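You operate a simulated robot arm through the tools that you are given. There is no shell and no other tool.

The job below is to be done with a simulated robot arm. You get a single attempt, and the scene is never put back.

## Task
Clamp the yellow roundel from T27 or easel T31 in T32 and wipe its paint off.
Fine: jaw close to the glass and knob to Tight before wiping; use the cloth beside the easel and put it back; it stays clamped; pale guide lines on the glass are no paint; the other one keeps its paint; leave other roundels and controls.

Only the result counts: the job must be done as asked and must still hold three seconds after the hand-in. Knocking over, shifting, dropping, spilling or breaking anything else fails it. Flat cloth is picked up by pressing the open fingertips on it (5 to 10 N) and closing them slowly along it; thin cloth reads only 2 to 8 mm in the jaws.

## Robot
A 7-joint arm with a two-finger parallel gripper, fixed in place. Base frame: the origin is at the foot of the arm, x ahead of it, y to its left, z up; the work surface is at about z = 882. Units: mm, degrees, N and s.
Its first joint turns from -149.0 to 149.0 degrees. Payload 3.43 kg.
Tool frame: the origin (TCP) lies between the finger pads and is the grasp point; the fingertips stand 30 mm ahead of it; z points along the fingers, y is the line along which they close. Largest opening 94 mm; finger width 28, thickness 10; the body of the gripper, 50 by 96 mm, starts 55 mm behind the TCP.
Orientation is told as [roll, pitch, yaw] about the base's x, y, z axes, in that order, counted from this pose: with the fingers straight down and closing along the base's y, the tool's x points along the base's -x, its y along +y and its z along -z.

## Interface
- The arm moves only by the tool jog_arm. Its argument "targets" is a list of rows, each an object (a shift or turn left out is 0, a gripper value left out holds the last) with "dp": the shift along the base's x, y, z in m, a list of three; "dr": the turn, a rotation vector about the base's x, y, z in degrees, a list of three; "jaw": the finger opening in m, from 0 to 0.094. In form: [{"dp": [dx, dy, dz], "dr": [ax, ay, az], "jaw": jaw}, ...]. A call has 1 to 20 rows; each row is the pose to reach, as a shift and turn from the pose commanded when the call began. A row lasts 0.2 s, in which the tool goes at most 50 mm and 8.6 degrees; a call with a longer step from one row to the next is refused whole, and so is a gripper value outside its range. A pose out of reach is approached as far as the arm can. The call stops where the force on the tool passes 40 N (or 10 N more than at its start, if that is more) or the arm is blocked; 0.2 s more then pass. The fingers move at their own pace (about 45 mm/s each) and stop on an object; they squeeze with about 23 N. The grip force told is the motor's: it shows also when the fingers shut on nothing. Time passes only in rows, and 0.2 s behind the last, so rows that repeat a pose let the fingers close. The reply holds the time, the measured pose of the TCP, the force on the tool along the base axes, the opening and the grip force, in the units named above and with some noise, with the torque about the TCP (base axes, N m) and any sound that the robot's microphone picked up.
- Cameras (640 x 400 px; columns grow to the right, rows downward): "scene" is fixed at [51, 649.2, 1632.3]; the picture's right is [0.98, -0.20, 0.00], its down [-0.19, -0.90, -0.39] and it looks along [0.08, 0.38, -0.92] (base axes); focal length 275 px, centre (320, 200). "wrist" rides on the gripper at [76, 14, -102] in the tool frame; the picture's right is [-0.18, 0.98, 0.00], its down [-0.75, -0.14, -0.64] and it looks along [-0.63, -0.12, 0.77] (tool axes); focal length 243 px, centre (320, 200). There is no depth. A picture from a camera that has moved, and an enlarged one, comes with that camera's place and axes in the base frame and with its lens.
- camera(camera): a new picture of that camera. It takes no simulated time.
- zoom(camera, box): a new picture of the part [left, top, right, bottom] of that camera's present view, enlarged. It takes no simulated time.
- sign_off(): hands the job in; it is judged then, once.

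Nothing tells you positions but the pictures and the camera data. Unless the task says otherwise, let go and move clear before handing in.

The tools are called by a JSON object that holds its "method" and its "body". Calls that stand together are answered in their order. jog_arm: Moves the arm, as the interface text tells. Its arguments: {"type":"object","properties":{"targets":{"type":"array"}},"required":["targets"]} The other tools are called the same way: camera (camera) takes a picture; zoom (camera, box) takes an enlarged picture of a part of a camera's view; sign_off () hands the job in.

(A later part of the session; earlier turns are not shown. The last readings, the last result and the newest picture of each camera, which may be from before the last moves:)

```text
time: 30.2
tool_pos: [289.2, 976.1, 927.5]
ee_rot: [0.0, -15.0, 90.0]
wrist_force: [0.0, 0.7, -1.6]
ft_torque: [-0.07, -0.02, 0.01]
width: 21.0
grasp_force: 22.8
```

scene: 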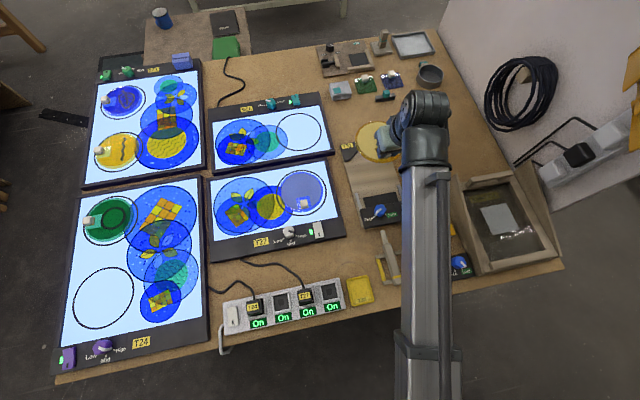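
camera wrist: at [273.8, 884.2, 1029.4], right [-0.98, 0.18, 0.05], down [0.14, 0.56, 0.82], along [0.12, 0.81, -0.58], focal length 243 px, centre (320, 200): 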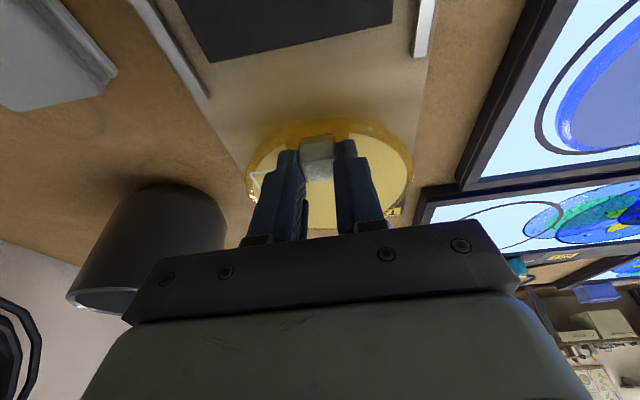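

{"method": "jog_arm", "body": {"targets": [{"dp": [0, 0, -0.001]}, {"dp": [0, 0, -0.002]}, {"dp": [0, 0, -0.002]}]}}

{"method": "zoom", "body": {"camera": "wrist", "box": [220, 90, 440, 230]}}

```text
time: 31.0
tool_pos: [288.8, 976.4, 924.9]
ee_rot: [0.0, -14.9, 89.9]
wrist_force: [-0.8, -0.5, -1.4]
ft_torque: [-0.07, -0.04, 0.02]
width: 21.6
grasp_force: 23.1
```

```text
2.86 times, centred on (330, 160) of wrist
camera zoom: at [274.2, 875.8, 1005.5], right [-0.98, 0.18, 0.05], down [0.14, 0.56, 0.82], along [0.12, 0.81, -0.58], focal length 693 px, centre (291, 314)
```

zoom: 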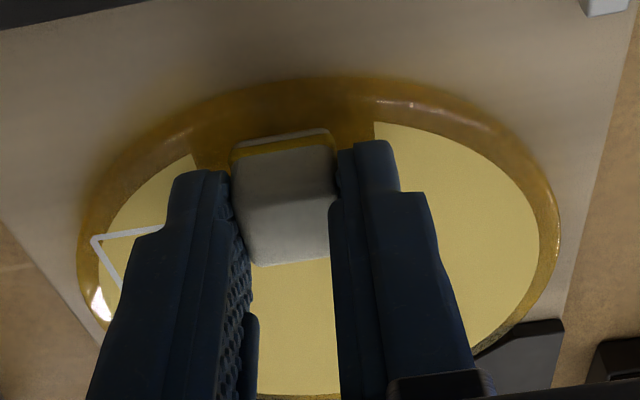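

Shadow shows the disc is very close to the bed. I'll continue in 1 mm steps.

{"method": "jog_arm", "body": {"targets": [{"dp": [0, 0, -0.001]}, {"dp": [0, 0, -0.002]}, {"dp": [0, 0, -0.002]}]}}

{"method": "jog_arm", "body": {"targets": [{"dp": [0, 0, -0.001]}, {"dp": [0, 0, -0.0015]}, {"dp": [0, 0, -0.0015]}]}}

```text
time: 31.8
tool_pos: [289.4, 975.8, 925.5]
ee_rot: [0.0, -14.9, 90.0]
wrist_force: [0.1, -0.9, 2.2]
ft_torque: [0.23, 0.0, 0.01]
width: 21.4
grasp_force: 22.6
```

```text
time: 32.6
tool_pos: [289.0, 975.5, 925.0]
ee_rot: [-0.1, -15.1, 89.9]
wrist_force: [-0.7, -1.6, 18.0]
ft_torque: [0.16, 0.03, 0.0]
width: 21.7
grasp_force: 22.5
```

Contact with the bed: 18 N, so I'll ease back up 1.5 mm before opening.

{"method": "jog_arm", "body": {"targets": [{"dp": [0, 0, 0.0013]}, {"dp": [0, 0, 0.0013]}]}}

```text
time: 33.2
tool_pos: [291.1, 975.8, 926.1]
ee_rot: [0.1, -15.0, 90.1]
wrist_force: [-1.4, 2.0, 11.6]
ft_torque: [0.49, 0.05, 0.0]
width: 21.3
grasp_force: 22.5
```

{"method": "jog_arm", "body": {"targets": [{"dp": [0, 0, 0.0006]}, {"dp": [0, 0, 0.0006]}]}}

```text
time: 33.8
tool_pos: [289.8, 974.6, 925.1]
ee_rot: [0.2, -15.0, 90.0]
wrist_force: [-1.2, 1.2, 3.8]
ft_torque: [0.47, 0.08, 0.11]
width: 21.5
grasp_force: 22.7
```

Light contact now (about 4 N). I'll open the fingers slowly to release the disc on the bed.

{"method": "jog_arm", "body": {"targets": [{"jaw": 0.023}, {"jaw": 0.026}, {"jaw": 0.032}, {"jaw": 0.042}, {"jaw": 0.05}, {"jaw": 0.05}]}}

{"method": "zoom", "body": {"camera": "wrist", "box": [220, 90, 440, 230]}}

```text
time: 35.2
tool_pos: [288.7, 975.1, 925.2]
ee_rot: [0.1, -15.0, 90.0]
wrist_force: [0.1, -0.5, 0.3]
ft_torque: [0.04, 0.01, -0.02]
width: 49.9
grasp_force: 0.0
```

```text
2.86 times, centred on (330, 160) of wrist
camera zoom: at [275.1, 875.9, 1004.3], right [-0.98, 0.18, 0.05], down [0.14, 0.56, 0.82], along [0.12, 0.81, -0.58], focal length 693 px, centre (291, 314)
```

zoom: 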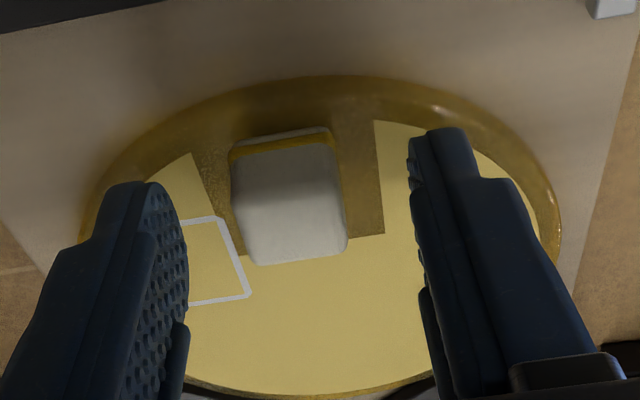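

Released with no residual force; the disc rests on the bed. I'll rise clear and look at the result.

{"method": "jog_arm", "body": {"targets": [{"dp": [0, 0, 0.01]}, {"dp": [0, 0, 0.03]}, {"dp": [0, -0.005, 0.06]}, {"dp": [0, -0.02, 0.1]}, {"dp": [0, -0.05, 0.14]}, {"dp": [0, -0.09, 0.16]}, {"dp": [0, -0.13, 0.17]}, {"dp": [0, -0.13, 0.17]}]}}

{"method": "camera", "body": {"camera": "wrist"}}

{"method": "zoom", "body": {"camera": "wrist", "box": [230, 40, 430, 165]}}

{"method": "zoom", "body": {"camera": "scene", "box": [330, 110, 430, 240]}}

```text
time: 37.0
tool_pos: [290.1, 843.9, 1092.8]
ee_rot: [-0.1, -15.0, 90.0]
wrist_force: [0.5, 0.5, -0.8]
ft_torque: [0.0, -0.01, 0.02]
width: 49.9
grasp_force: 0.0
```

```text
taken
camera wrist: at [274.9, 744.7, 1172.6], right [-0.98, 0.18, 0.05], down [0.14, 0.56, 0.82], along [0.12, 0.81, -0.58], focal length 243 px, centre (320, 200)
```

wrist: 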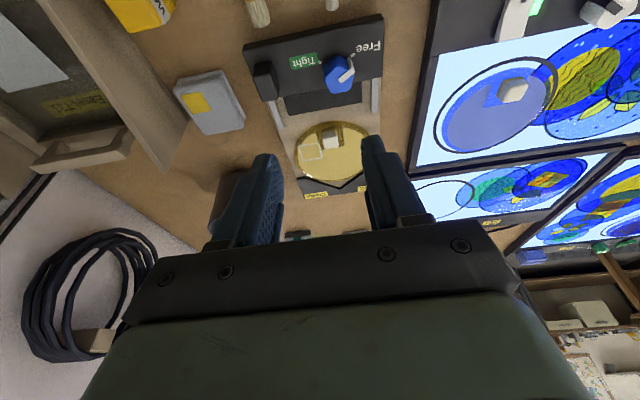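

```text
3.20 times, centred on (330, 102) of wrist
camera zoom: at [274.9, 744.7, 1172.6], right [-0.98, 0.18, 0.05], down [0.14, 0.56, 0.82], along [0.12, 0.81, -0.58], focal length 776 px, centre (288, 512)
```

zoom: 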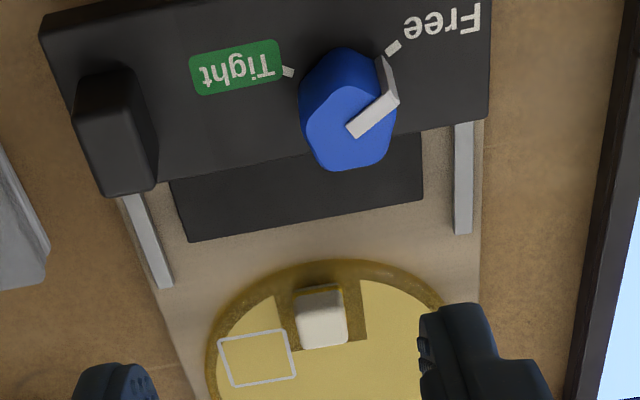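

```text
3.08 times, centred on (380, 175) of scene
camera zoom: at [51.0, 649.2, 1632.3], right [0.98, -0.2, 0.0], down [-0.19, -0.9, -0.39], along [0.08, 0.38, -0.92], focal length 846 px, centre (135, 277)
```

zoom: 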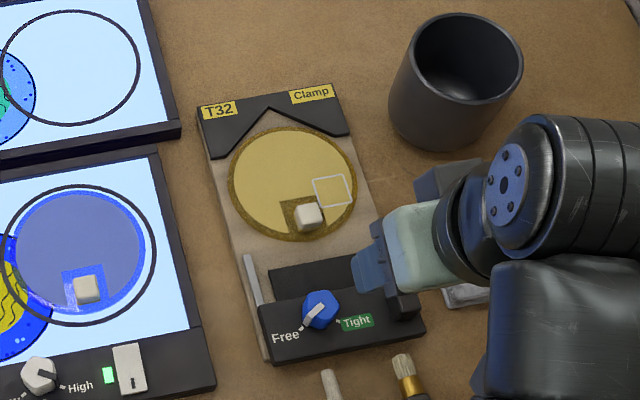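

The roundel sits on the bed about 10 mm short of the V. Next comes the jaw: I'll look closely at its black handle cube and the knob.

{"method": "zoom", "body": {"camera": "wrist", "box": [235, 30, 395, 130]}}

{"method": "zoom", "body": {"camera": "wrist", "box": [240, 50, 300, 110]}}

{"method": "zoom", "body": {"camera": "wrist", "box": [310, 40, 370, 100]}}

```text
4.00 times, centred on (315, 80) of wrist
camera zoom: at [274.9, 744.7, 1172.6], right [-0.98, 0.18, 0.05], down [0.14, 0.56, 0.82], along [0.12, 0.81, -0.58], focal length 970 px, centre (340, 680)
```

zoom: 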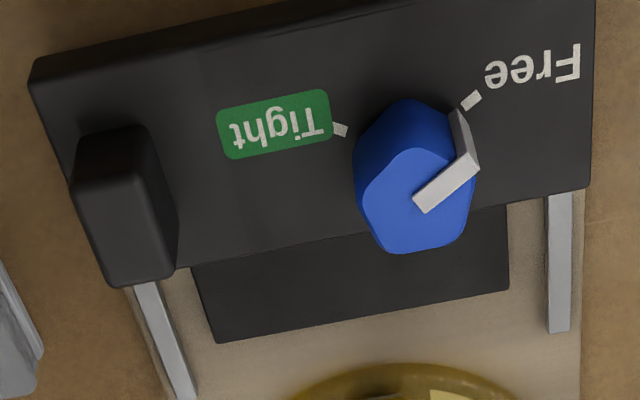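

```text
6.67 times, centred on (270, 80) of wrist
camera zoom: at [274.9, 744.7, 1172.6], right [-0.98, 0.18, 0.05], down [0.14, 0.56, 0.82], along [0.12, 0.81, -0.58], focal length 1618 px, centre (653, 1000)
```

zoom: 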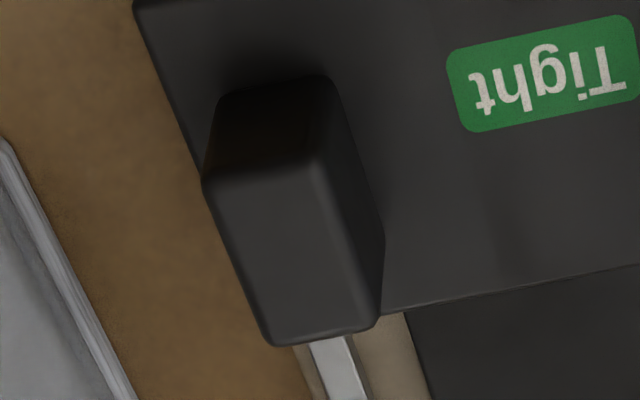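

```text
6.67 times, centred on (340, 70) of wrist
camera zoom: at [274.9, 744.7, 1172.6], right [-0.98, 0.18, 0.05], down [0.14, 0.56, 0.82], along [0.12, 0.81, -0.58], focal length 1618 px, centre (187, 1067)
```

zoom: 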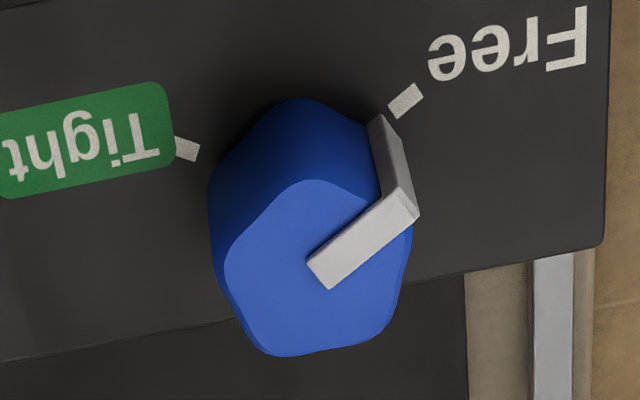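

Bar top is at z ≈ 904, the jaw's handle block spans x 335–352, y 861–888, z up to 928, and the knob axis is (267, 880.6). I'll go above the handle block, narrow the jaws and come down over it.

{"method": "jog_arm", "body": {"targets": [{"dp": [0.02, 0.008, -0.02], "jaw": 0.045}, {"dp": [0.04, 0.016, -0.05], "jaw": 0.045}, {"dp": [0.054, 0.024, -0.08], "jaw": 0.045}, {"dp": [0.054, 0.024, -0.105], "jaw": 0.045}, {"dp": [0.054, 0.024, -0.125], "jaw": 0.045}, {"dp": [0.054, 0.024, -0.125], "jaw": 0.045}]}}

{"method": "zoom", "body": {"camera": "wrist", "box": [220, 90, 420, 215]}}

{"method": "zoom", "body": {"camera": "scene", "box": [350, 170, 450, 240]}}

```text
time: 38.4
tool_pos: [344.1, 869.8, 968.4]
ee_rot: [0.0, -15.0, 90.0]
wrist_force: [-0.1, -0.6, 0.1]
ft_torque: [0.0, 0.04, 0.03]
width: 44.8
grasp_force: 0.0
```

```text
3.20 times, centred on (320, 152) of wrist
camera zoom: at [328.4, 768.9, 1047.7], right [-0.98, 0.18, 0.05], down [0.14, 0.56, 0.82], along [0.12, 0.81, -0.58], focal length 776 px, centre (320, 352)
```

zoom: 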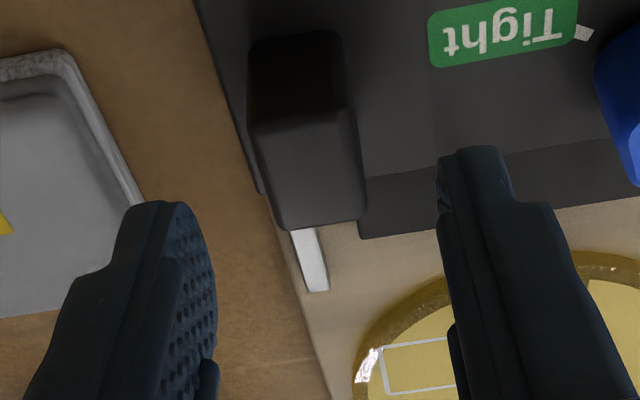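

```text
5.71 times, centred on (400, 205) of scene
camera zoom: at [51.0, 649.2, 1632.3], right [0.98, -0.2, 0.0], down [-0.19, -0.9, -0.39], along [0.08, 0.38, -0.92], focal length 1571 px, centre (-137, 171)
```

zoom: 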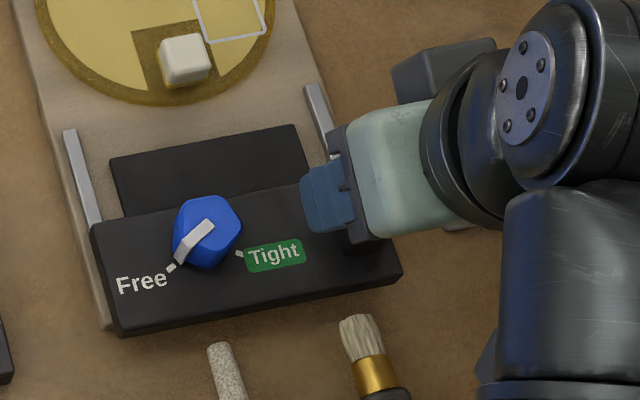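

The handle block is centred between the fingers. I'll lower to grip depth.

{"method": "jog_arm", "body": {"targets": [{"dp": [0, -0.001, -0.01]}, {"dp": [0, -0.001, -0.02]}, {"dp": [0, -0.001, -0.025]}, {"dp": [0, -0.001, -0.028]}, {"dp": [0, -0.001, -0.028]}]}}

{"method": "zoom", "body": {"camera": "wrist", "box": [220, 90, 420, 215]}}

```text
time: 39.6
tool_pos: [343.0, 869.0, 941.9]
ee_rot: [-0.1, -15.0, 90.0]
wrist_force: [-0.6, 0.8, -0.9]
ft_torque: [-0.02, -0.02, -0.03]
width: 44.8
grasp_force: 0.1
```

```text
3.20 times, centred on (320, 152) of wrist
camera zoom: at [328.1, 768.4, 1021.0], right [-0.98, 0.18, 0.05], down [0.14, 0.56, 0.82], along [0.12, 0.81, -0.58], focal length 776 px, centre (320, 352)
```

zoom: 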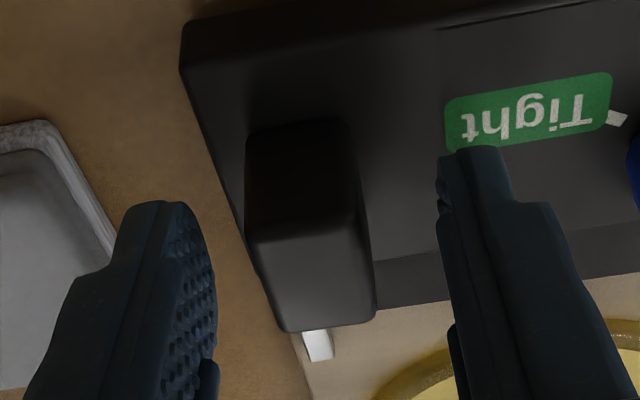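

Fingers straddle the block with room on both sides and no contact. Closing on it.

{"method": "jog_arm", "body": {"targets": [{"jaw": 0.035}, {"jaw": 0.025}, {"jaw": 0.018}, {"jaw": 0.01}, {"jaw": 0.005}, {"jaw": 0.005}]}}

```text
time: 41.0
tool_pos: [344.1, 869.3, 942.5]
ee_rot: [-0.1, -15.0, 90.0]
wrist_force: [11.3, 1.1, 1.0]
ft_torque: [0.05, -0.14, 0.16]
width: 20.0
grasp_force: 44.4
```

The grip is on, with 11 N sideways showing the block is about 1 mm to +x of me. I'll shift 1 mm to relieve it, then start sliding toward the glass.

{"method": "jog_arm", "body": {"targets": [{"dp": [0.001, 0, 0]}, {"dp": [0.001, 0, 0]}]}}

{"method": "jog_arm", "body": {"targets": [{"dp": [0.0, 0.002, 0]}, {"dp": [0.0, 0.004, 0]}, {"dp": [0.0, 0.006, 0]}, {"dp": [0.0, 0.006, 0]}]}}

{"method": "zoom", "body": {"camera": "scene", "box": [340, 130, 440, 240]}}

```text
time: 41.6
tool_pos: [345.7, 869.3, 942.4]
ee_rot: [-0.1, -15.1, 90.0]
wrist_force: [7.2, 0.0, 1.0]
ft_torque: [0.13, -0.45, -0.2]
width: 19.8
grasp_force: 45.0
```

```text
time: 42.6
tool_pos: [344.2, 873.2, 941.5]
ee_rot: [0.1, -14.9, 90.0]
wrist_force: [6.0, -0.6, -1.3]
ft_torque: [0.22, -0.14, -0.07]
width: 20.1
grasp_force: 45.1
```

```text
3.64 times, centred on (390, 185) of scene
camera zoom: at [51.0, 649.2, 1632.3], right [0.98, -0.2, 0.0], down [-0.19, -0.9, -0.39], along [0.08, 0.38, -0.92], focal length 1000 px, centre (66, 254)
```

zoom: 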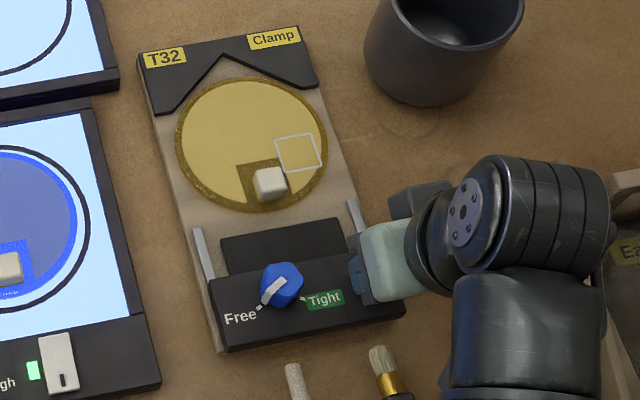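

The bar is sliding freely with the gripper. I'll continue toward the disc's rim.

{"method": "jog_arm", "body": {"targets": [{"dp": [0.0004, 0.002, 0]}, {"dp": [0.0004, 0.004, 0]}, {"dp": [0.0004, 0.006, 0]}, {"dp": [0.0004, 0.008, 0]}, {"dp": [0.0004, 0.01, 0]}, {"dp": [0.0004, 0.01, 0]}]}}

{"method": "zoom", "body": {"camera": "scene", "box": [340, 130, 440, 240]}}

{"method": "zoom", "body": {"camera": "wrist", "box": [240, 90, 440, 215]}}

```text
time: 44.0
tool_pos: [343.2, 886.0, 941.8]
ee_rot: [0.2, -15.0, 90.0]
wrist_force: [-6.8, -0.8, -3.6]
ft_torque: [0.2, -0.08, -0.35]
width: 19.5
grasp_force: 44.8
```

```text
3.64 times, centred on (390, 185) of scene
camera zoom: at [51.0, 649.2, 1632.3], right [0.98, -0.2, 0.0], down [-0.19, -0.9, -0.39], along [0.08, 0.38, -0.92], focal length 1000 px, centre (66, 254)
```

zoom: 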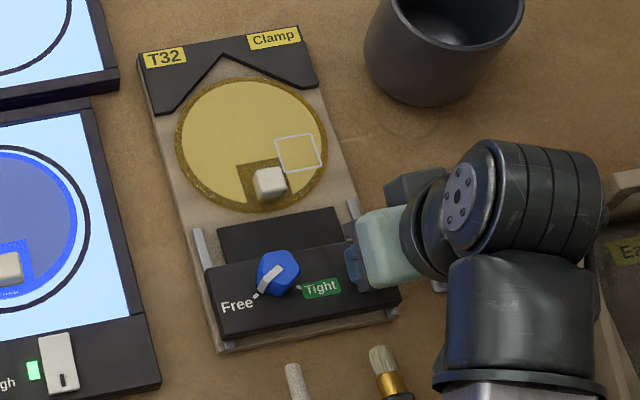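

```text
3.20 times, centred on (340, 152) of wrist
camera zoom: at [329.5, 785.0, 1021.1], right [-0.98, 0.18, 0.05], down [0.14, 0.56, 0.81], along [0.12, 0.81, -0.58], focal length 776 px, centre (256, 352)
```

zoom: 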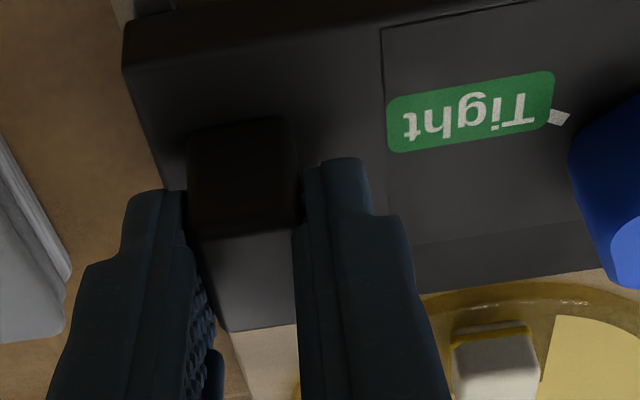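

The jaw is now about 6 mm from the glass. I'll continue in small steps watching the y force.

{"method": "jog_arm", "body": {"targets": [{"dp": [-0.0005, 0.002, 0]}, {"dp": [-0.0005, 0.004, 0]}, {"dp": [-0.0005, 0.006, 0]}, {"dp": [-0.0005, 0.006, 0]}]}}

{"method": "zoom", "body": {"camera": "scene", "box": [340, 130, 440, 240]}}

```text
time: 45.0
tool_pos: [344.2, 890.3, 942.8]
ee_rot: [0.0, -15.0, 90.0]
wrist_force: [-6.6, -0.1, -1.1]
ft_torque: [-0.43, 0.31, 0.01]
width: 19.6
grasp_force: 44.9
```

```text
3.64 times, centred on (390, 185) of scene
camera zoom: at [51.0, 649.2, 1632.3], right [0.98, -0.2, 0.0], down [-0.19, -0.9, -0.39], along [0.08, 0.38, -0.92], focal length 1000 px, centre (66, 254)
```

zoom: 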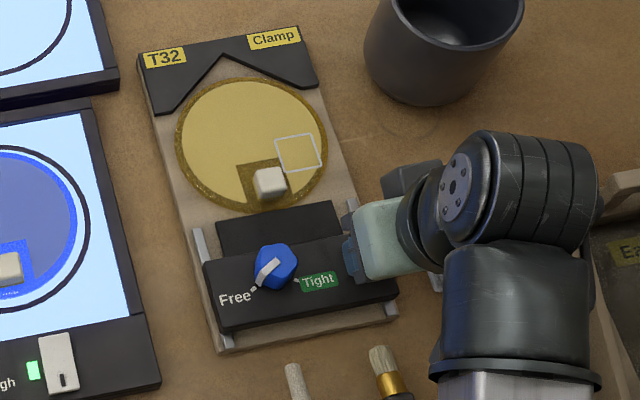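

The plate is right at the disc's rim. Continuing in small steps to push the disc into the V.

{"method": "jog_arm", "body": {"targets": [{"dp": [-0.0003, 0.0015, 0]}, {"dp": [-0.0003, 0.003, 0]}, {"dp": [-0.0003, 0.0045, 0]}, {"dp": [-0.0003, 0.0045, 0]}]}}

{"method": "zoom", "body": {"camera": "scene", "box": [340, 130, 440, 240]}}

```text
time: 46.0
tool_pos: [344.2, 895.1, 943.5]
ee_rot: [-0.1, -15.1, 90.1]
wrist_force: [-6.0, -2.3, -1.9]
ft_torque: [-0.36, -0.01, -0.05]
width: 19.8
grasp_force: 45.1
```

```text
3.64 times, centred on (390, 185) of scene
camera zoom: at [51.0, 649.2, 1632.3], right [0.98, -0.2, 0.0], down [-0.19, -0.9, -0.39], along [0.08, 0.38, -0.92], focal length 1000 px, centre (66, 254)
```

zoom: 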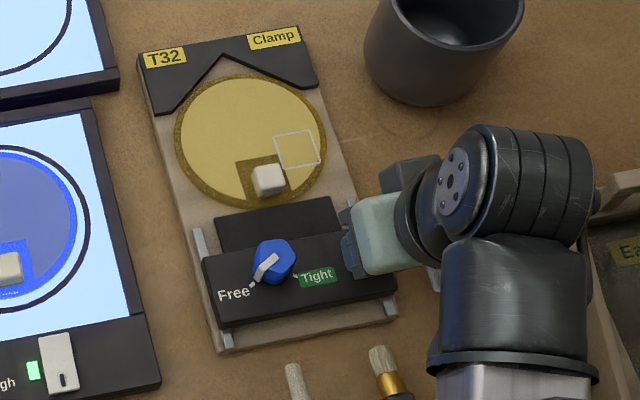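

The plate is now pushing the disc with about 2 N. I'll keep pushing until it seats in the V.

{"method": "jog_arm", "body": {"targets": [{"dp": [-0.0002, 0.0015, 0]}, {"dp": [-0.0002, 0.003, 0]}, {"dp": [-0.0002, 0.0045, 0]}, {"dp": [-0.0002, 0.0045, 0]}]}}

{"method": "jog_arm", "body": {"targets": [{"dp": [0, 0.001, 0]}, {"dp": [0, 0.002, 0]}, {"dp": [0, 0.003, 0]}, {"dp": [0, 0.003, 0]}]}}

{"method": "zoom", "body": {"camera": "scene", "box": [340, 130, 440, 240]}}

```text
time: 47.0
tool_pos: [343.3, 898.0, 942.1]
ee_rot: [-0.1, -14.8, 90.0]
wrist_force: [-7.0, -14.9, -8.3]
ft_torque: [1.11, 0.13, 0.03]
width: 19.9
grasp_force: 45.0
```

```text
time: 48.0
tool_pos: [344.0, 900.2, 942.3]
ee_rot: [0.1, -14.5, 90.0]
wrist_force: [-4.1, -33.6, -4.6]
ft_torque: [0.21, -0.12, 0.02]
width: 20.2
grasp_force: 45.0
```

```text
3.64 times, centred on (390, 185) of scene
camera zoom: at [51.0, 649.2, 1632.3], right [0.98, -0.2, 0.0], down [-0.19, -0.9, -0.39], along [0.08, 0.38, -0.92], focal length 1000 px, centre (66, 254)
```

zoom: 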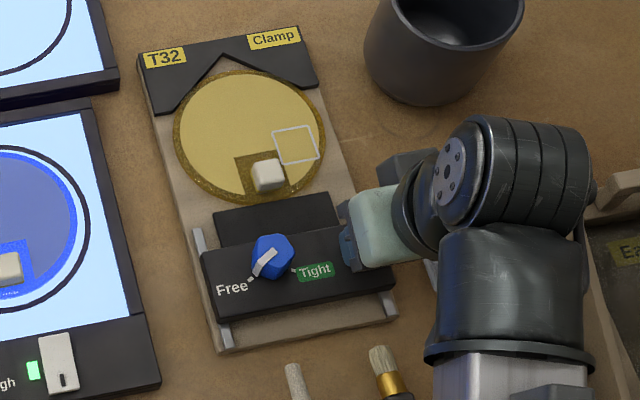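

Force rose to about 34 N: the disc is seated between jaw and V. I'll relax the push (without pulling the jaw back) and inspect.

{"method": "jog_arm", "body": {"targets": [{"dp": [0, -0.001, 0]}, {"dp": [0, -0.002, 0]}, {"dp": [0, -0.002, 0]}]}}

{"method": "zoom", "body": {"camera": "scene", "box": [340, 135, 400, 185]}}

{"method": "zoom", "body": {"camera": "scene", "box": [350, 170, 410, 220]}}

```text
time: 48.8
tool_pos: [344.0, 899.6, 943.5]
ee_rot: [0.0, -14.6, 90.0]
wrist_force: [3.6, -20.5, -4.3]
ft_torque: [-1.73, -0.18, -0.02]
width: 19.8
grasp_force: 45.0
```

```text
8.00 times, centred on (370, 160) of scene
camera zoom: at [51.0, 649.2, 1632.3], right [0.98, -0.2, 0.0], down [-0.19, -0.9, -0.39], along [0.08, 0.38, -0.92], focal length 2200 px, centre (-80, 520)
```

zoom: 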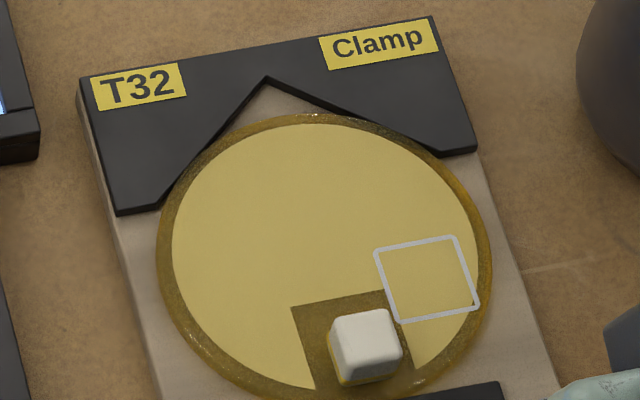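

```text
8.00 times, centred on (380, 195) of scene
camera zoom: at [51.0, 649.2, 1632.3], right [0.98, -0.2, 0.0], down [-0.19, -0.9, -0.39], along [0.08, 0.38, -0.92], focal length 2200 px, centre (-160, 240)
```

zoom: 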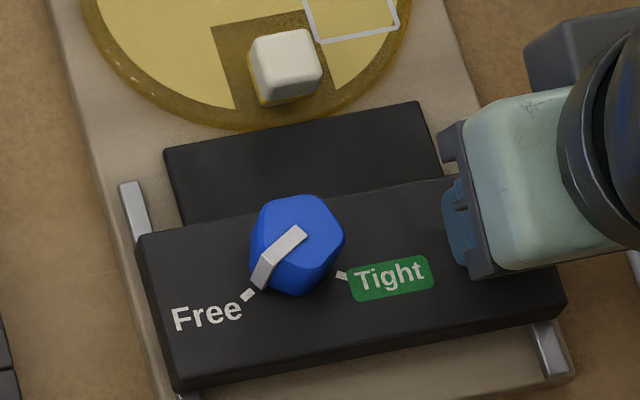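

The disc sits firmly in the V with the jaw plate touching its near rim. I'll ease the residual push and then release the block.

{"method": "jog_arm", "body": {"targets": [{"dp": [0, -0.001, 0]}, {"dp": [0, -0.0018, 0]}, {"dp": [0, -0.0018, 0]}]}}

```text
time: 49.6
tool_pos: [343.8, 899.2, 942.6]
ee_rot: [0.0, -15.0, 90.1]
wrist_force: [7.0, -8.6, -6.0]
ft_torque: [-1.69, -0.08, -0.03]
width: 19.9
grasp_force: 44.9
```

{"method": "jog_arm", "body": {"targets": [{"dp": [0, -0.0006, 0]}, {"dp": [0, -0.0006, 0], "jaw": 0.024}, {"dp": [0, -0.0006, 0], "jaw": 0.03}, {"dp": [0, -0.0006, 0], "jaw": 0.04}, {"dp": [0, -0.0006, 0], "jaw": 0.045}, {"dp": [0, -0.0006, 0], "jaw": 0.045}]}}

{"method": "zoom", "body": {"camera": "scene", "box": [350, 170, 410, 220]}}

{"method": "zoom", "body": {"camera": "wrist", "box": [240, 90, 440, 215]}}

```text
time: 51.0
tool_pos: [343.5, 898.7, 942.4]
ee_rot: [0.0, -14.9, 89.9]
wrist_force: [-0.2, -0.4, 0.7]
ft_torque: [0.02, 0.01, -0.04]
width: 44.9
grasp_force: 0.0
```

```text
8.00 times, centred on (380, 195) of scene
camera zoom: at [51.0, 649.2, 1632.3], right [0.98, -0.2, 0.0], down [-0.19, -0.9, -0.39], along [0.08, 0.38, -0.92], focal length 2200 px, centre (-160, 240)
```

zoom: 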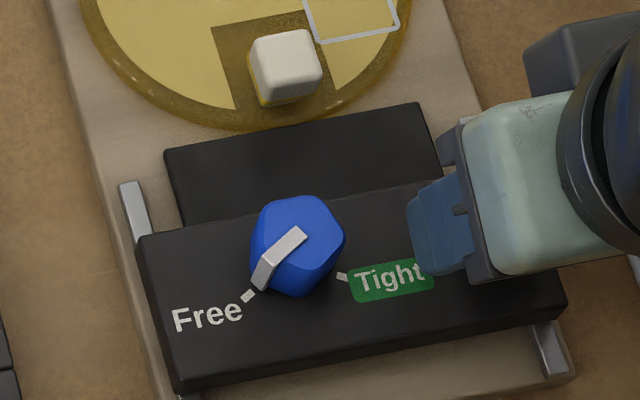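

```text
3.20 times, centred on (340, 152) of wrist
camera zoom: at [328.6, 798.4, 1021.1], right [-0.98, 0.18, 0.05], down [0.14, 0.56, 0.82], along [0.12, 0.81, -0.58], focal length 776 px, centre (256, 352)
```

zoom: 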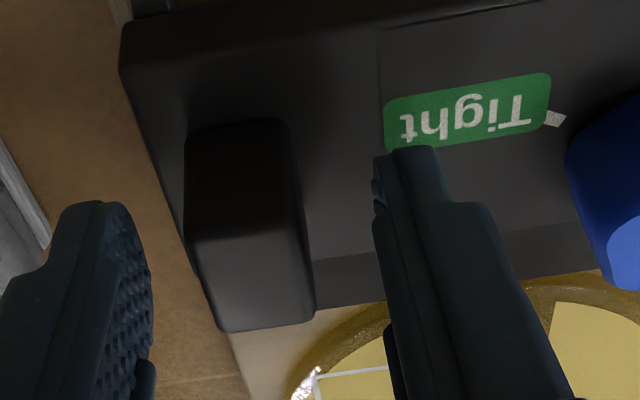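

The jaw stays against the glass. Now the knob (axis about (268, 910), top z about 930): I'll rise, straighten the tool and move above it for a closer look.

{"method": "jog_arm", "body": {"targets": [{"dp": [0, 0, 0.015]}, {"dp": [0, 0, 0.04]}, {"dp": [0, -0.01, 0.07], "dr": [-5, 0, 0]}, {"dp": [-0.02, -0.02, 0.09], "dr": [-10, 0, 0]}, {"dp": [-0.04, -0.03, 0.1], "dr": [-15, 0, 0]}, {"dp": [-0.06, -0.03, 0.1], "dr": [-15, 0, 0]}, {"dp": [-0.076, -0.03, 0.1], "dr": [-15, 0, 0]}, {"dp": [-0.076, -0.03, 0.1], "dr": [-15, 0, 0]}]}}

{"method": "camera", "body": {"camera": "wrist"}}

{"method": "zoom", "body": {"camera": "wrist", "box": [260, 60, 360, 160]}}

```text
time: 52.8
tool_pos: [267.3, 869.5, 1042.5]
ee_rot: [0.0, 0.1, 89.9]
wrist_force: [0.3, 0.0, -0.5]
ft_torque: [0.03, 0.02, -0.05]
width: 45.1
grasp_force: 0.1
```

```text
taken
camera wrist: at [252.4, 792.5, 1144.6], right [-0.98, 0.18, 0.0], down [0.14, 0.75, 0.64], along [0.12, 0.63, -0.77], focal length 243 px, centre (320, 200)
```

wrist: 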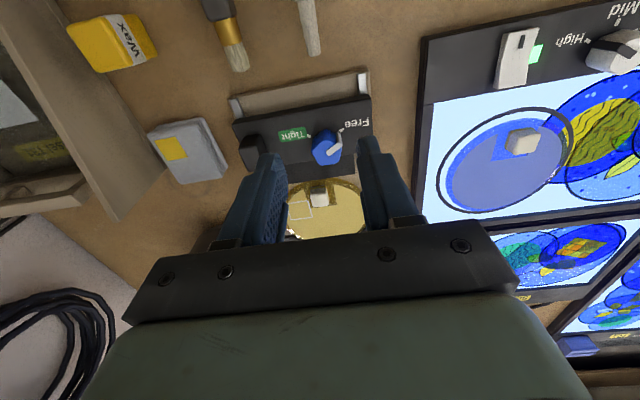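

```text
4.00 times, centred on (310, 110) of wrist
camera zoom: at [252.4, 792.5, 1144.6], right [-0.98, 0.18, 0.0], down [0.14, 0.75, 0.64], along [0.12, 0.63, -0.77], focal length 970 px, centre (360, 560)
```

zoom: 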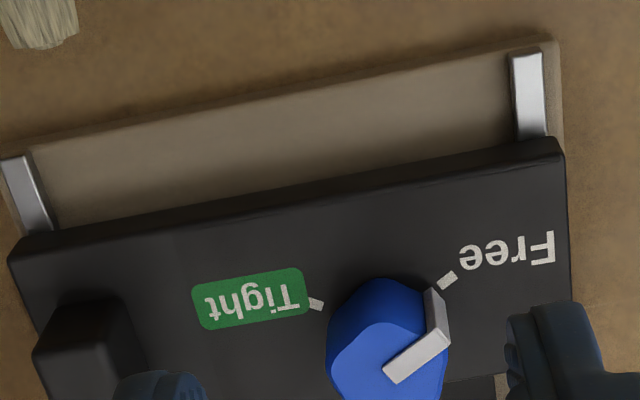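

{"method": "zoom", "body": {"camera": "wrist", "box": [295, 115, 365, 180]}}

{"method": "zoom", "body": {"camera": "scene", "box": [360, 180, 400, 215]}}

```text
6.15 times, centred on (330, 148) of wrist
camera zoom: at [252.4, 792.5, 1144.6], right [-0.98, 0.18, 0.0], down [0.14, 0.75, 0.64], along [0.12, 0.63, -0.77], focal length 1493 px, centre (258, 523)
```

zoom: 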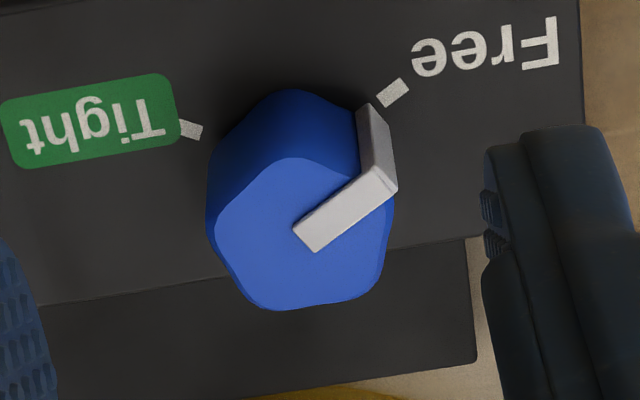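

```text
11.43 times, centred on (380, 198) of scene
camera zoom: at [51.0, 649.2, 1632.3], right [0.98, -0.2, 0.0], down [-0.19, -0.9, -0.39], along [0.08, 0.38, -0.92], focal length 3142 px, centre (-366, 229)
```

zoom: 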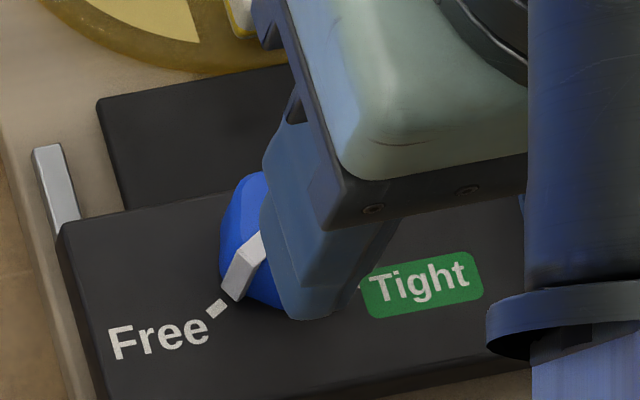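

The knob is a rounded pentagon with its pointer toward Free (about 208°) and the Tight mark at about 332°, so it needs about +123° counter-clockwise seen from above. I'll grip it at yaw 1 (flat at +y, corner at −y, pointer clear of the fingers), so I turn the tool above it first.

{"method": "jog_arm", "body": {"targets": [{"dp": [0, 0.004, 0], "dr": [0, 0, -8.1]}, {"dp": [0, 0.008, 0], "dr": [0, 0, -16.2]}, {"dp": [0, 0.012, 0], "dr": [0, 0, -24.3]}, {"dp": [0, 0.016, 0], "dr": [0, 0, -32.4]}, {"dp": [0, 0.02, 0], "dr": [0, 0, -40.5]}, {"dp": [0, 0.024, 0], "dr": [0, 0, -48.6]}, {"dp": [0, 0.028, 0], "dr": [0, 0, -56.7]}, {"dp": [0, 0.032, 0], "dr": [0, 0, -64.8]}, {"dp": [0, 0.036, 0], "dr": [0, 0, -72.9]}, {"dp": [0, 0.04, 0], "dr": [0, 0, -81]}, {"dp": [0, 0.041, 0], "dr": [0, 0, -89]}, {"dp": [0, 0.041, 0], "dr": [0, 0, -89]}]}}

{"method": "camera", "body": {"camera": "wrist"}}

{"method": "zoom", "body": {"camera": "wrist", "box": [260, 100, 380, 210]}}

```text
time: 55.4
tool_pos: [267.3, 910.1, 1042.4]
ee_rot: [0.1, 0.0, 0.9]
wrist_force: [-0.2, -0.4, 0.6]
ft_torque: [-0.04, 0.01, -0.01]
width: 45.1
grasp_force: 0.0
```

```text
taken
camera wrist: at [190.4, 922.6, 1144.3], right [0.17, 0.99, 0.0], down [0.76, -0.13, 0.64], along [0.63, -0.11, -0.77], focal length 243 px, centre (320, 200)
```

wrist: 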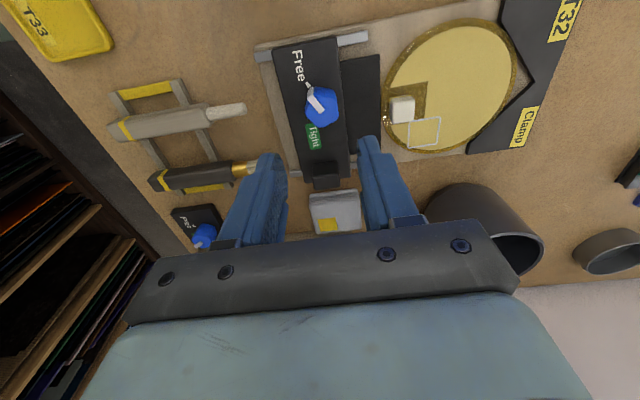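

```text
3.64 times, centred on (320, 155) of wrist
camera zoom: at [190.4, 922.6, 1144.3], right [0.17, 0.99, 0.0], down [0.76, -0.13, 0.64], along [0.63, -0.11, -0.77], focal length 882 px, centre (320, 364)
```

zoom: 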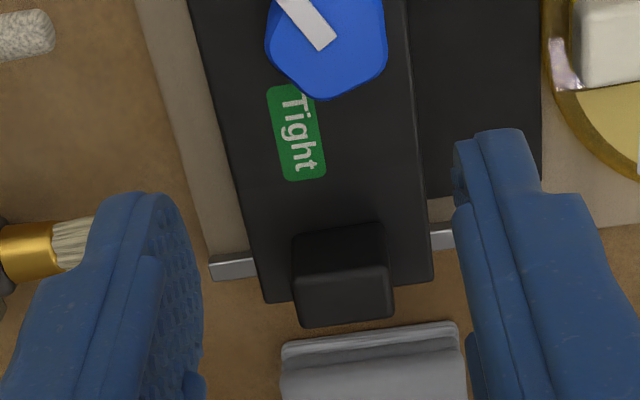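

{"method": "zoom", "body": {"camera": "wrist", "box": [285, 70, 355, 140]}}

```text
5.71 times, centred on (320, 105) of wrist
camera zoom: at [190.4, 922.6, 1144.3], right [0.17, 0.99, 0.0], down [0.76, -0.13, 0.64], along [0.63, -0.11, -0.77], focal length 1386 px, centre (320, 743)
```

zoom: 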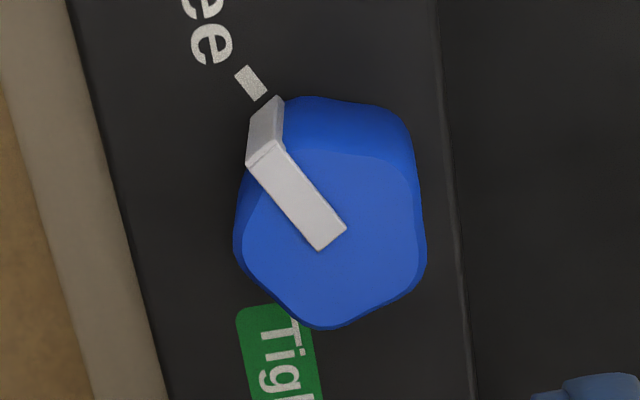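

Knob axis refined to about (266.2, 911.4). I'll descend around it with the fingertips stopping just above the bar top.

{"method": "jog_arm", "body": {"targets": [{"dp": [-0.001, 0.001, -0.02]}, {"dp": [-0.001, 0.001, -0.045]}, {"dp": [-0.001, 0.001, -0.07]}, {"dp": [-0.001, 0.001, -0.088]}, {"dp": [-0.001, 0.001, -0.098]}, {"dp": [-0.001, 0.001, -0.102]}, {"dp": [-0.001, 0.001, -0.102]}]}}

{"method": "camera", "body": {"camera": "wrist"}}

{"method": "zoom", "body": {"camera": "scene", "box": [340, 170, 420, 230]}}

```text
time: 57.0
tool_pos: [267.7, 909.8, 940.2]
ee_rot: [0.0, 0.0, 1.0]
wrist_force: [-0.1, -0.5, -0.1]
ft_torque: [0.01, 0.0, -0.01]
width: 44.9
grasp_force: 0.1
```

```text
taken
camera wrist: at [190.2, 923.7, 1041.8], right [0.17, 0.99, 0.0], down [0.76, -0.13, 0.64], along [0.63, -0.11, -0.77], focal length 243 px, centre (320, 200)
```

wrist: 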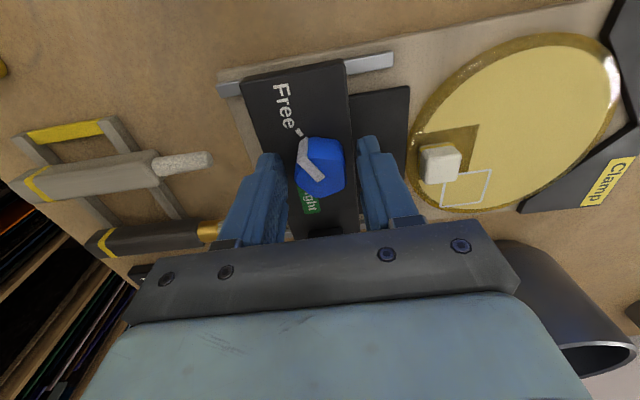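

```text
6.67 times, centred on (380, 200) of scene
camera zoom: at [51.0, 649.2, 1632.3], right [0.98, -0.2, 0.0], down [-0.19, -0.9, -0.39], along [0.08, 0.38, -0.92], focal length 1833 px, centre (-80, 200)
```

zoom: 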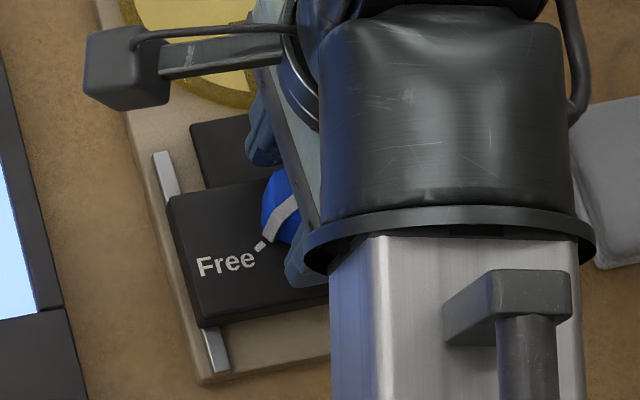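

Knob is centred between the fingers. Lowering 2 mm more and closing gently.

{"method": "jog_arm", "body": {"targets": [{"dp": [-0.0005, 0.0005, -0.002]}, {"dp": [-0.0005, 0.0005, -0.002], "jaw": 0.036}, {"dp": [-0.0005, 0.0005, -0.002], "jaw": 0.031}, {"dp": [-0.0005, 0.0005, -0.002], "jaw": 0.026}, {"dp": [-0.0005, 0.0005, -0.002], "jaw": 0.02}, {"dp": [-0.0005, 0.0005, -0.002], "jaw": 0.02}, {"dp": [-0.0005, 0.0005, -0.002], "jaw": 0.02}]}}

{"method": "zoom", "body": {"camera": "wrist", "box": [270, 110, 370, 220]}}

```text
time: 58.6
tool_pos: [267.1, 912.4, 938.1]
ee_rot: [0.0, -0.1, 1.0]
wrist_force: [0.7, 0.0, -0.7]
ft_torque: [0.02, -0.02, 0.0]
width: 28.7
grasp_force: 45.0
```

```text
3.64 times, centred on (320, 165) of wrist
camera zoom: at [189.6, 924.3, 1040.5], right [0.17, 0.99, 0.0], down [0.76, -0.13, 0.64], along [0.63, -0.11, -0.77], focal length 882 px, centre (320, 327)
```

zoom: 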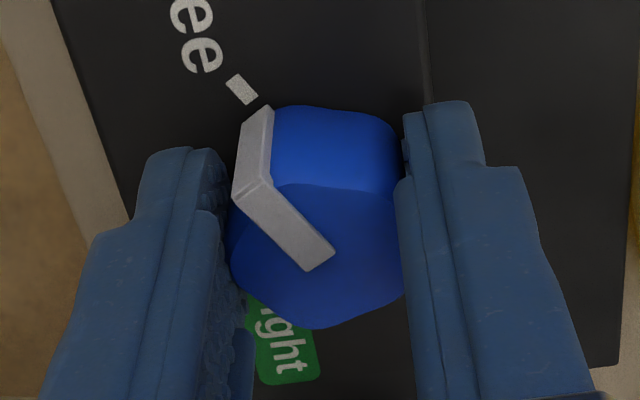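

The knob is gripped at 28.7 mm with no side force. I'll turn +16° first to see which way it yields and how stiff it is.

{"method": "jog_arm", "body": {"targets": [{"dr": [0, 0, 4]}, {"dr": [0, 0, 8]}, {"dr": [0, 0, 12]}, {"dr": [0, 0, 16]}, {"dr": [0, 0, 16]}]}}

{"method": "zoom", "body": {"camera": "wrist", "box": [270, 110, 370, 220]}}

```text
time: 59.8
tool_pos: [266.2, 911.0, 938.4]
ee_rot: [-0.1, 0.0, 17.2]
wrist_force: [-5.9, -6.6, -5.7]
ft_torque: [0.41, -0.56, 0.01]
width: 29.0
grasp_force: 44.9
```

```text
3.64 times, centred on (320, 165) of wrist
camera zoom: at [189.1, 902.5, 1040.5], right [-0.11, 0.99, 0.0], down [0.76, 0.09, 0.64], along [0.64, 0.07, -0.77], focal length 882 px, centre (320, 327)
```

zoom: 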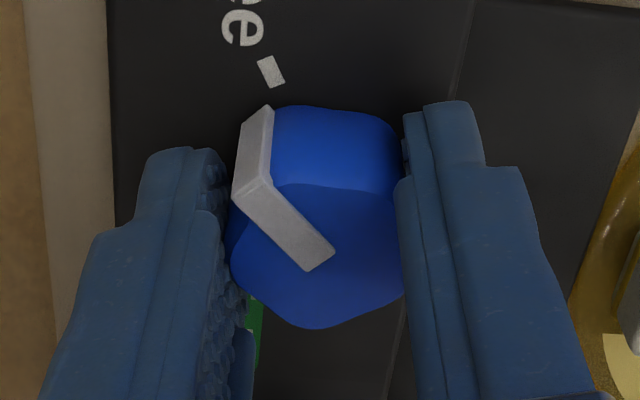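

The knob turns with the gripper with little resistance, in the right direction. I'll continue the turn.

{"method": "jog_arm", "body": {"targets": [{"dp": [-0.0004, -0.0004, 0.0002], "dr": [0, 0, 6]}, {"dp": [-0.0005, -0.0005, 0.0003], "dr": [0, 0, 13]}, {"dp": [-0.0005, -0.0005, 0.0003], "dr": [0, 0, 20]}, {"dp": [-0.0005, -0.0005, 0.0003], "dr": [0, 0, 27]}, {"dp": [-0.0005, -0.0005, 0.0003], "dr": [0, 0, 34]}, {"dp": [-0.0005, -0.0005, 0.0003], "dr": [0, 0, 41]}, {"dp": [-0.0005, -0.0005, 0.0003], "dr": [0, 0, 48]}, {"dp": [-0.0005, -0.0005, 0.0003], "dr": [0, 0, 55]}, {"dp": [-0.0005, -0.0005, 0.0003], "dr": [0, 0, 55]}]}}

{"method": "zoom", "body": {"camera": "wrist", "box": [270, 110, 370, 220]}}

```text
time: 61.8
tool_pos: [268.0, 909.2, 938.7]
ee_rot: [-0.2, 0.0, 72.0]
wrist_force: [19.1, -7.5, -3.7]
ft_torque: [-0.8, 0.08, -0.02]
width: 29.3
grasp_force: 44.7
```

```text
3.64 times, centred on (320, 165) of wrist
camera zoom: at [229.7, 842.1, 1040.4], right [-0.88, 0.48, 0.0], down [0.37, 0.67, 0.64], along [0.31, 0.56, -0.77], focal length 882 px, centre (320, 327)
```

zoom: 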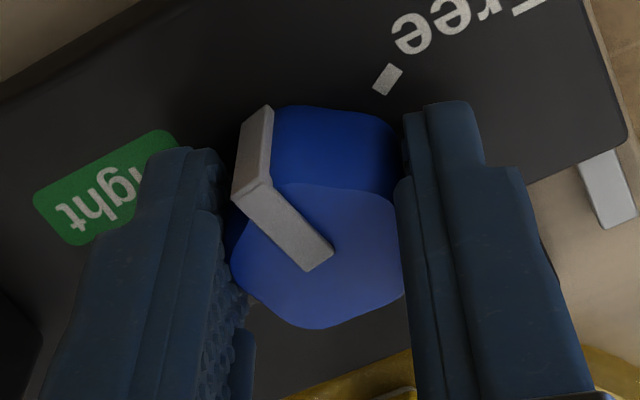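

Rotation is at 72° and the pointer follows. The side force (19 N) shows my grip is off the axis by about 1.5 mm, so I'll correct that while continuing to about 123°.

{"method": "jog_arm", "body": {"targets": [{"dp": [0.001, -0.0004, 0.0002], "dr": [0, 0, 2]}, {"dp": [0.0015, -0.0006, 0.0002], "dr": [0, 0, 8]}, {"dp": [0.0018, -0.0006, 0.0002], "dr": [0, 0, 15]}, {"dp": [0.002, -0.0005, 0.0002], "dr": [0, 0, 22]}, {"dp": [0.0022, -0.0005, 0.0002], "dr": [0, 0, 29]}, {"dp": [0.0024, -0.0004, 0.0002], "dr": [0, 0, 36]}, {"dp": [0.0025, -0.0003, 0.0002], "dr": [0, 0, 42]}, {"dp": [0.0025, -0.0003, 0.0002], "dr": [0, 0, 42]}]}}

{"method": "zoom", "body": {"camera": "wrist", "box": [270, 110, 370, 220]}}

{"method": "camera", "body": {"camera": "scene"}}

```text
time: 63.6
tool_pos: [269.2, 910.1, 938.2]
ee_rot: [0.0, 0.0, 114.1]
wrist_force: [9.8, -5.9, -4.2]
ft_torque: [0.07, 0.09, 0.02]
width: 29.0
grasp_force: 45.0
```

```text
3.64 times, centred on (320, 165) of wrist
camera zoom: at [286.2, 834.9, 1040.5], right [-0.97, -0.23, 0.0], down [-0.18, 0.75, 0.64], along [-0.15, 0.62, -0.77], focal length 882 px, centre (320, 327)
```

zoom: 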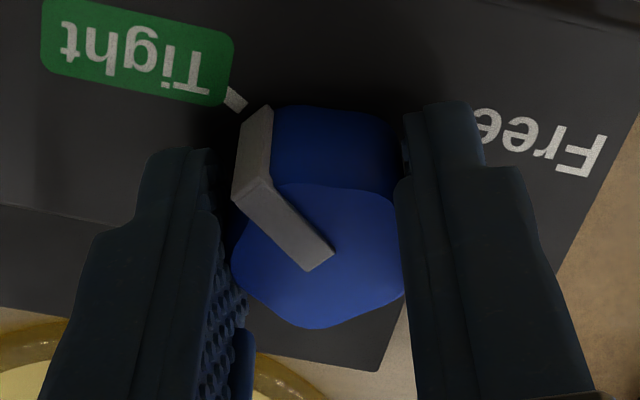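

```text
taken
```

scene: 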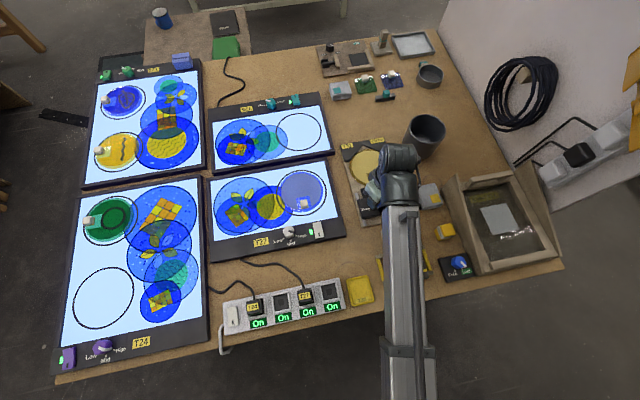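

The pointer is nearly at the Tight mark. A few more degrees, watching for an end stop.

{"method": "jog_arm", "body": {"targets": [{"dp": [0.0006, -0.0004, 0.0002], "dr": [0, 0, 2]}, {"dp": [0.0006, -0.0004, 0.0002], "dr": [0, 0, 4]}, {"dp": [0.0006, -0.0004, 0.0002], "dr": [0, 0, 5.5]}, {"dp": [0.0006, -0.0004, 0.0002], "dr": [0, 0, 5.5]}]}}

{"method": "zoom", "body": {"camera": "wrist", "box": [270, 110, 370, 220]}}

```text
time: 64.6
tool_pos: [268.9, 909.9, 938.2]
ee_rot: [0.2, 0.0, 119.6]
wrist_force: [2.0, -3.1, -15.3]
ft_torque: [0.35, -0.28, 0.03]
width: 29.3
grasp_force: 44.8
```

```text
3.64 times, centred on (320, 165) of wrist
camera zoom: at [293.5, 837.0, 1040.5], right [-0.95, -0.32, 0.0], down [-0.25, 0.73, 0.64], along [-0.21, 0.61, -0.77], focal length 882 px, centre (320, 327)
```

zoom: 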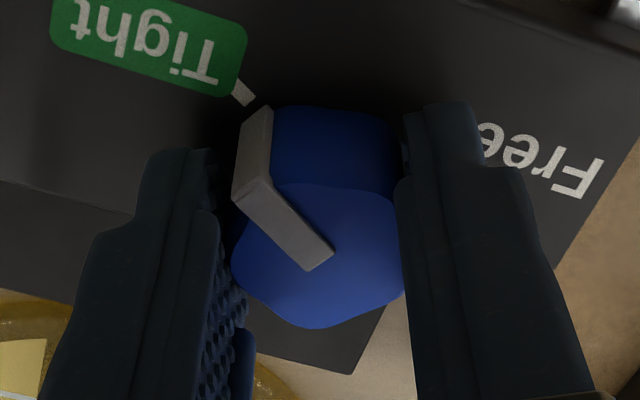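

The mark lines up with the pointer exactly as Free did at the start. I'll add one more degree, ease the vertical pull, then open the fingers.

{"method": "jog_arm", "body": {"targets": [{"dp": [0, 0, -0.0006], "dr": [0, 0, 1.2]}, {"dp": [0, 0, -0.0008], "dr": [0, 0, 1.2]}, {"dp": [0, 0, -0.0008], "dr": [0, 0, 1.2]}]}}

{"method": "jog_arm", "body": {"targets": [{"jaw": 0.031}, {"jaw": 0.034}, {"jaw": 0.04}, {"jaw": 0.046}, {"jaw": 0.046}]}}

{"method": "zoom", "body": {"camera": "wrist", "box": [270, 110, 370, 220]}}

```text
time: 65.4
tool_pos: [269.9, 910.5, 937.9]
ee_rot: [0.0, 0.1, 120.7]
wrist_force: [0.2, 0.3, -9.1]
ft_torque: [-0.48, 0.1, -0.05]
width: 29.0
grasp_force: 44.7
```

```text
time: 66.6
tool_pos: [268.5, 909.7, 939.2]
ee_rot: [0.0, -0.1, 120.7]
wrist_force: [-1.1, -0.8, 0.1]
ft_torque: [0.06, 0.0, -0.01]
width: 46.0
grasp_force: 0.1
```

```text
3.64 times, centred on (320, 165) of wrist
camera zoom: at [295.0, 836.9, 1040.8], right [-0.94, -0.34, 0.0], down [-0.26, 0.72, 0.64], along [-0.22, 0.6, -0.77], focal length 882 px, centre (320, 327)
```

zoom: 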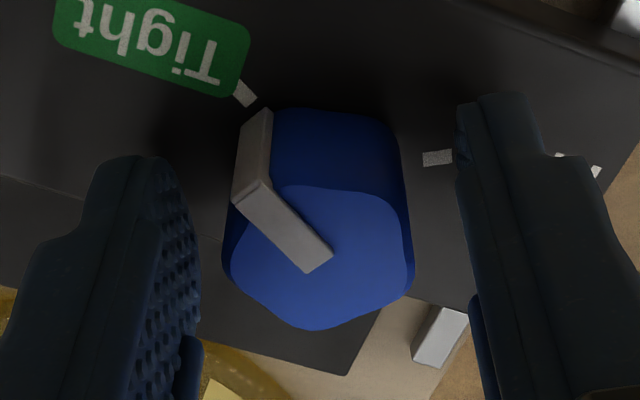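

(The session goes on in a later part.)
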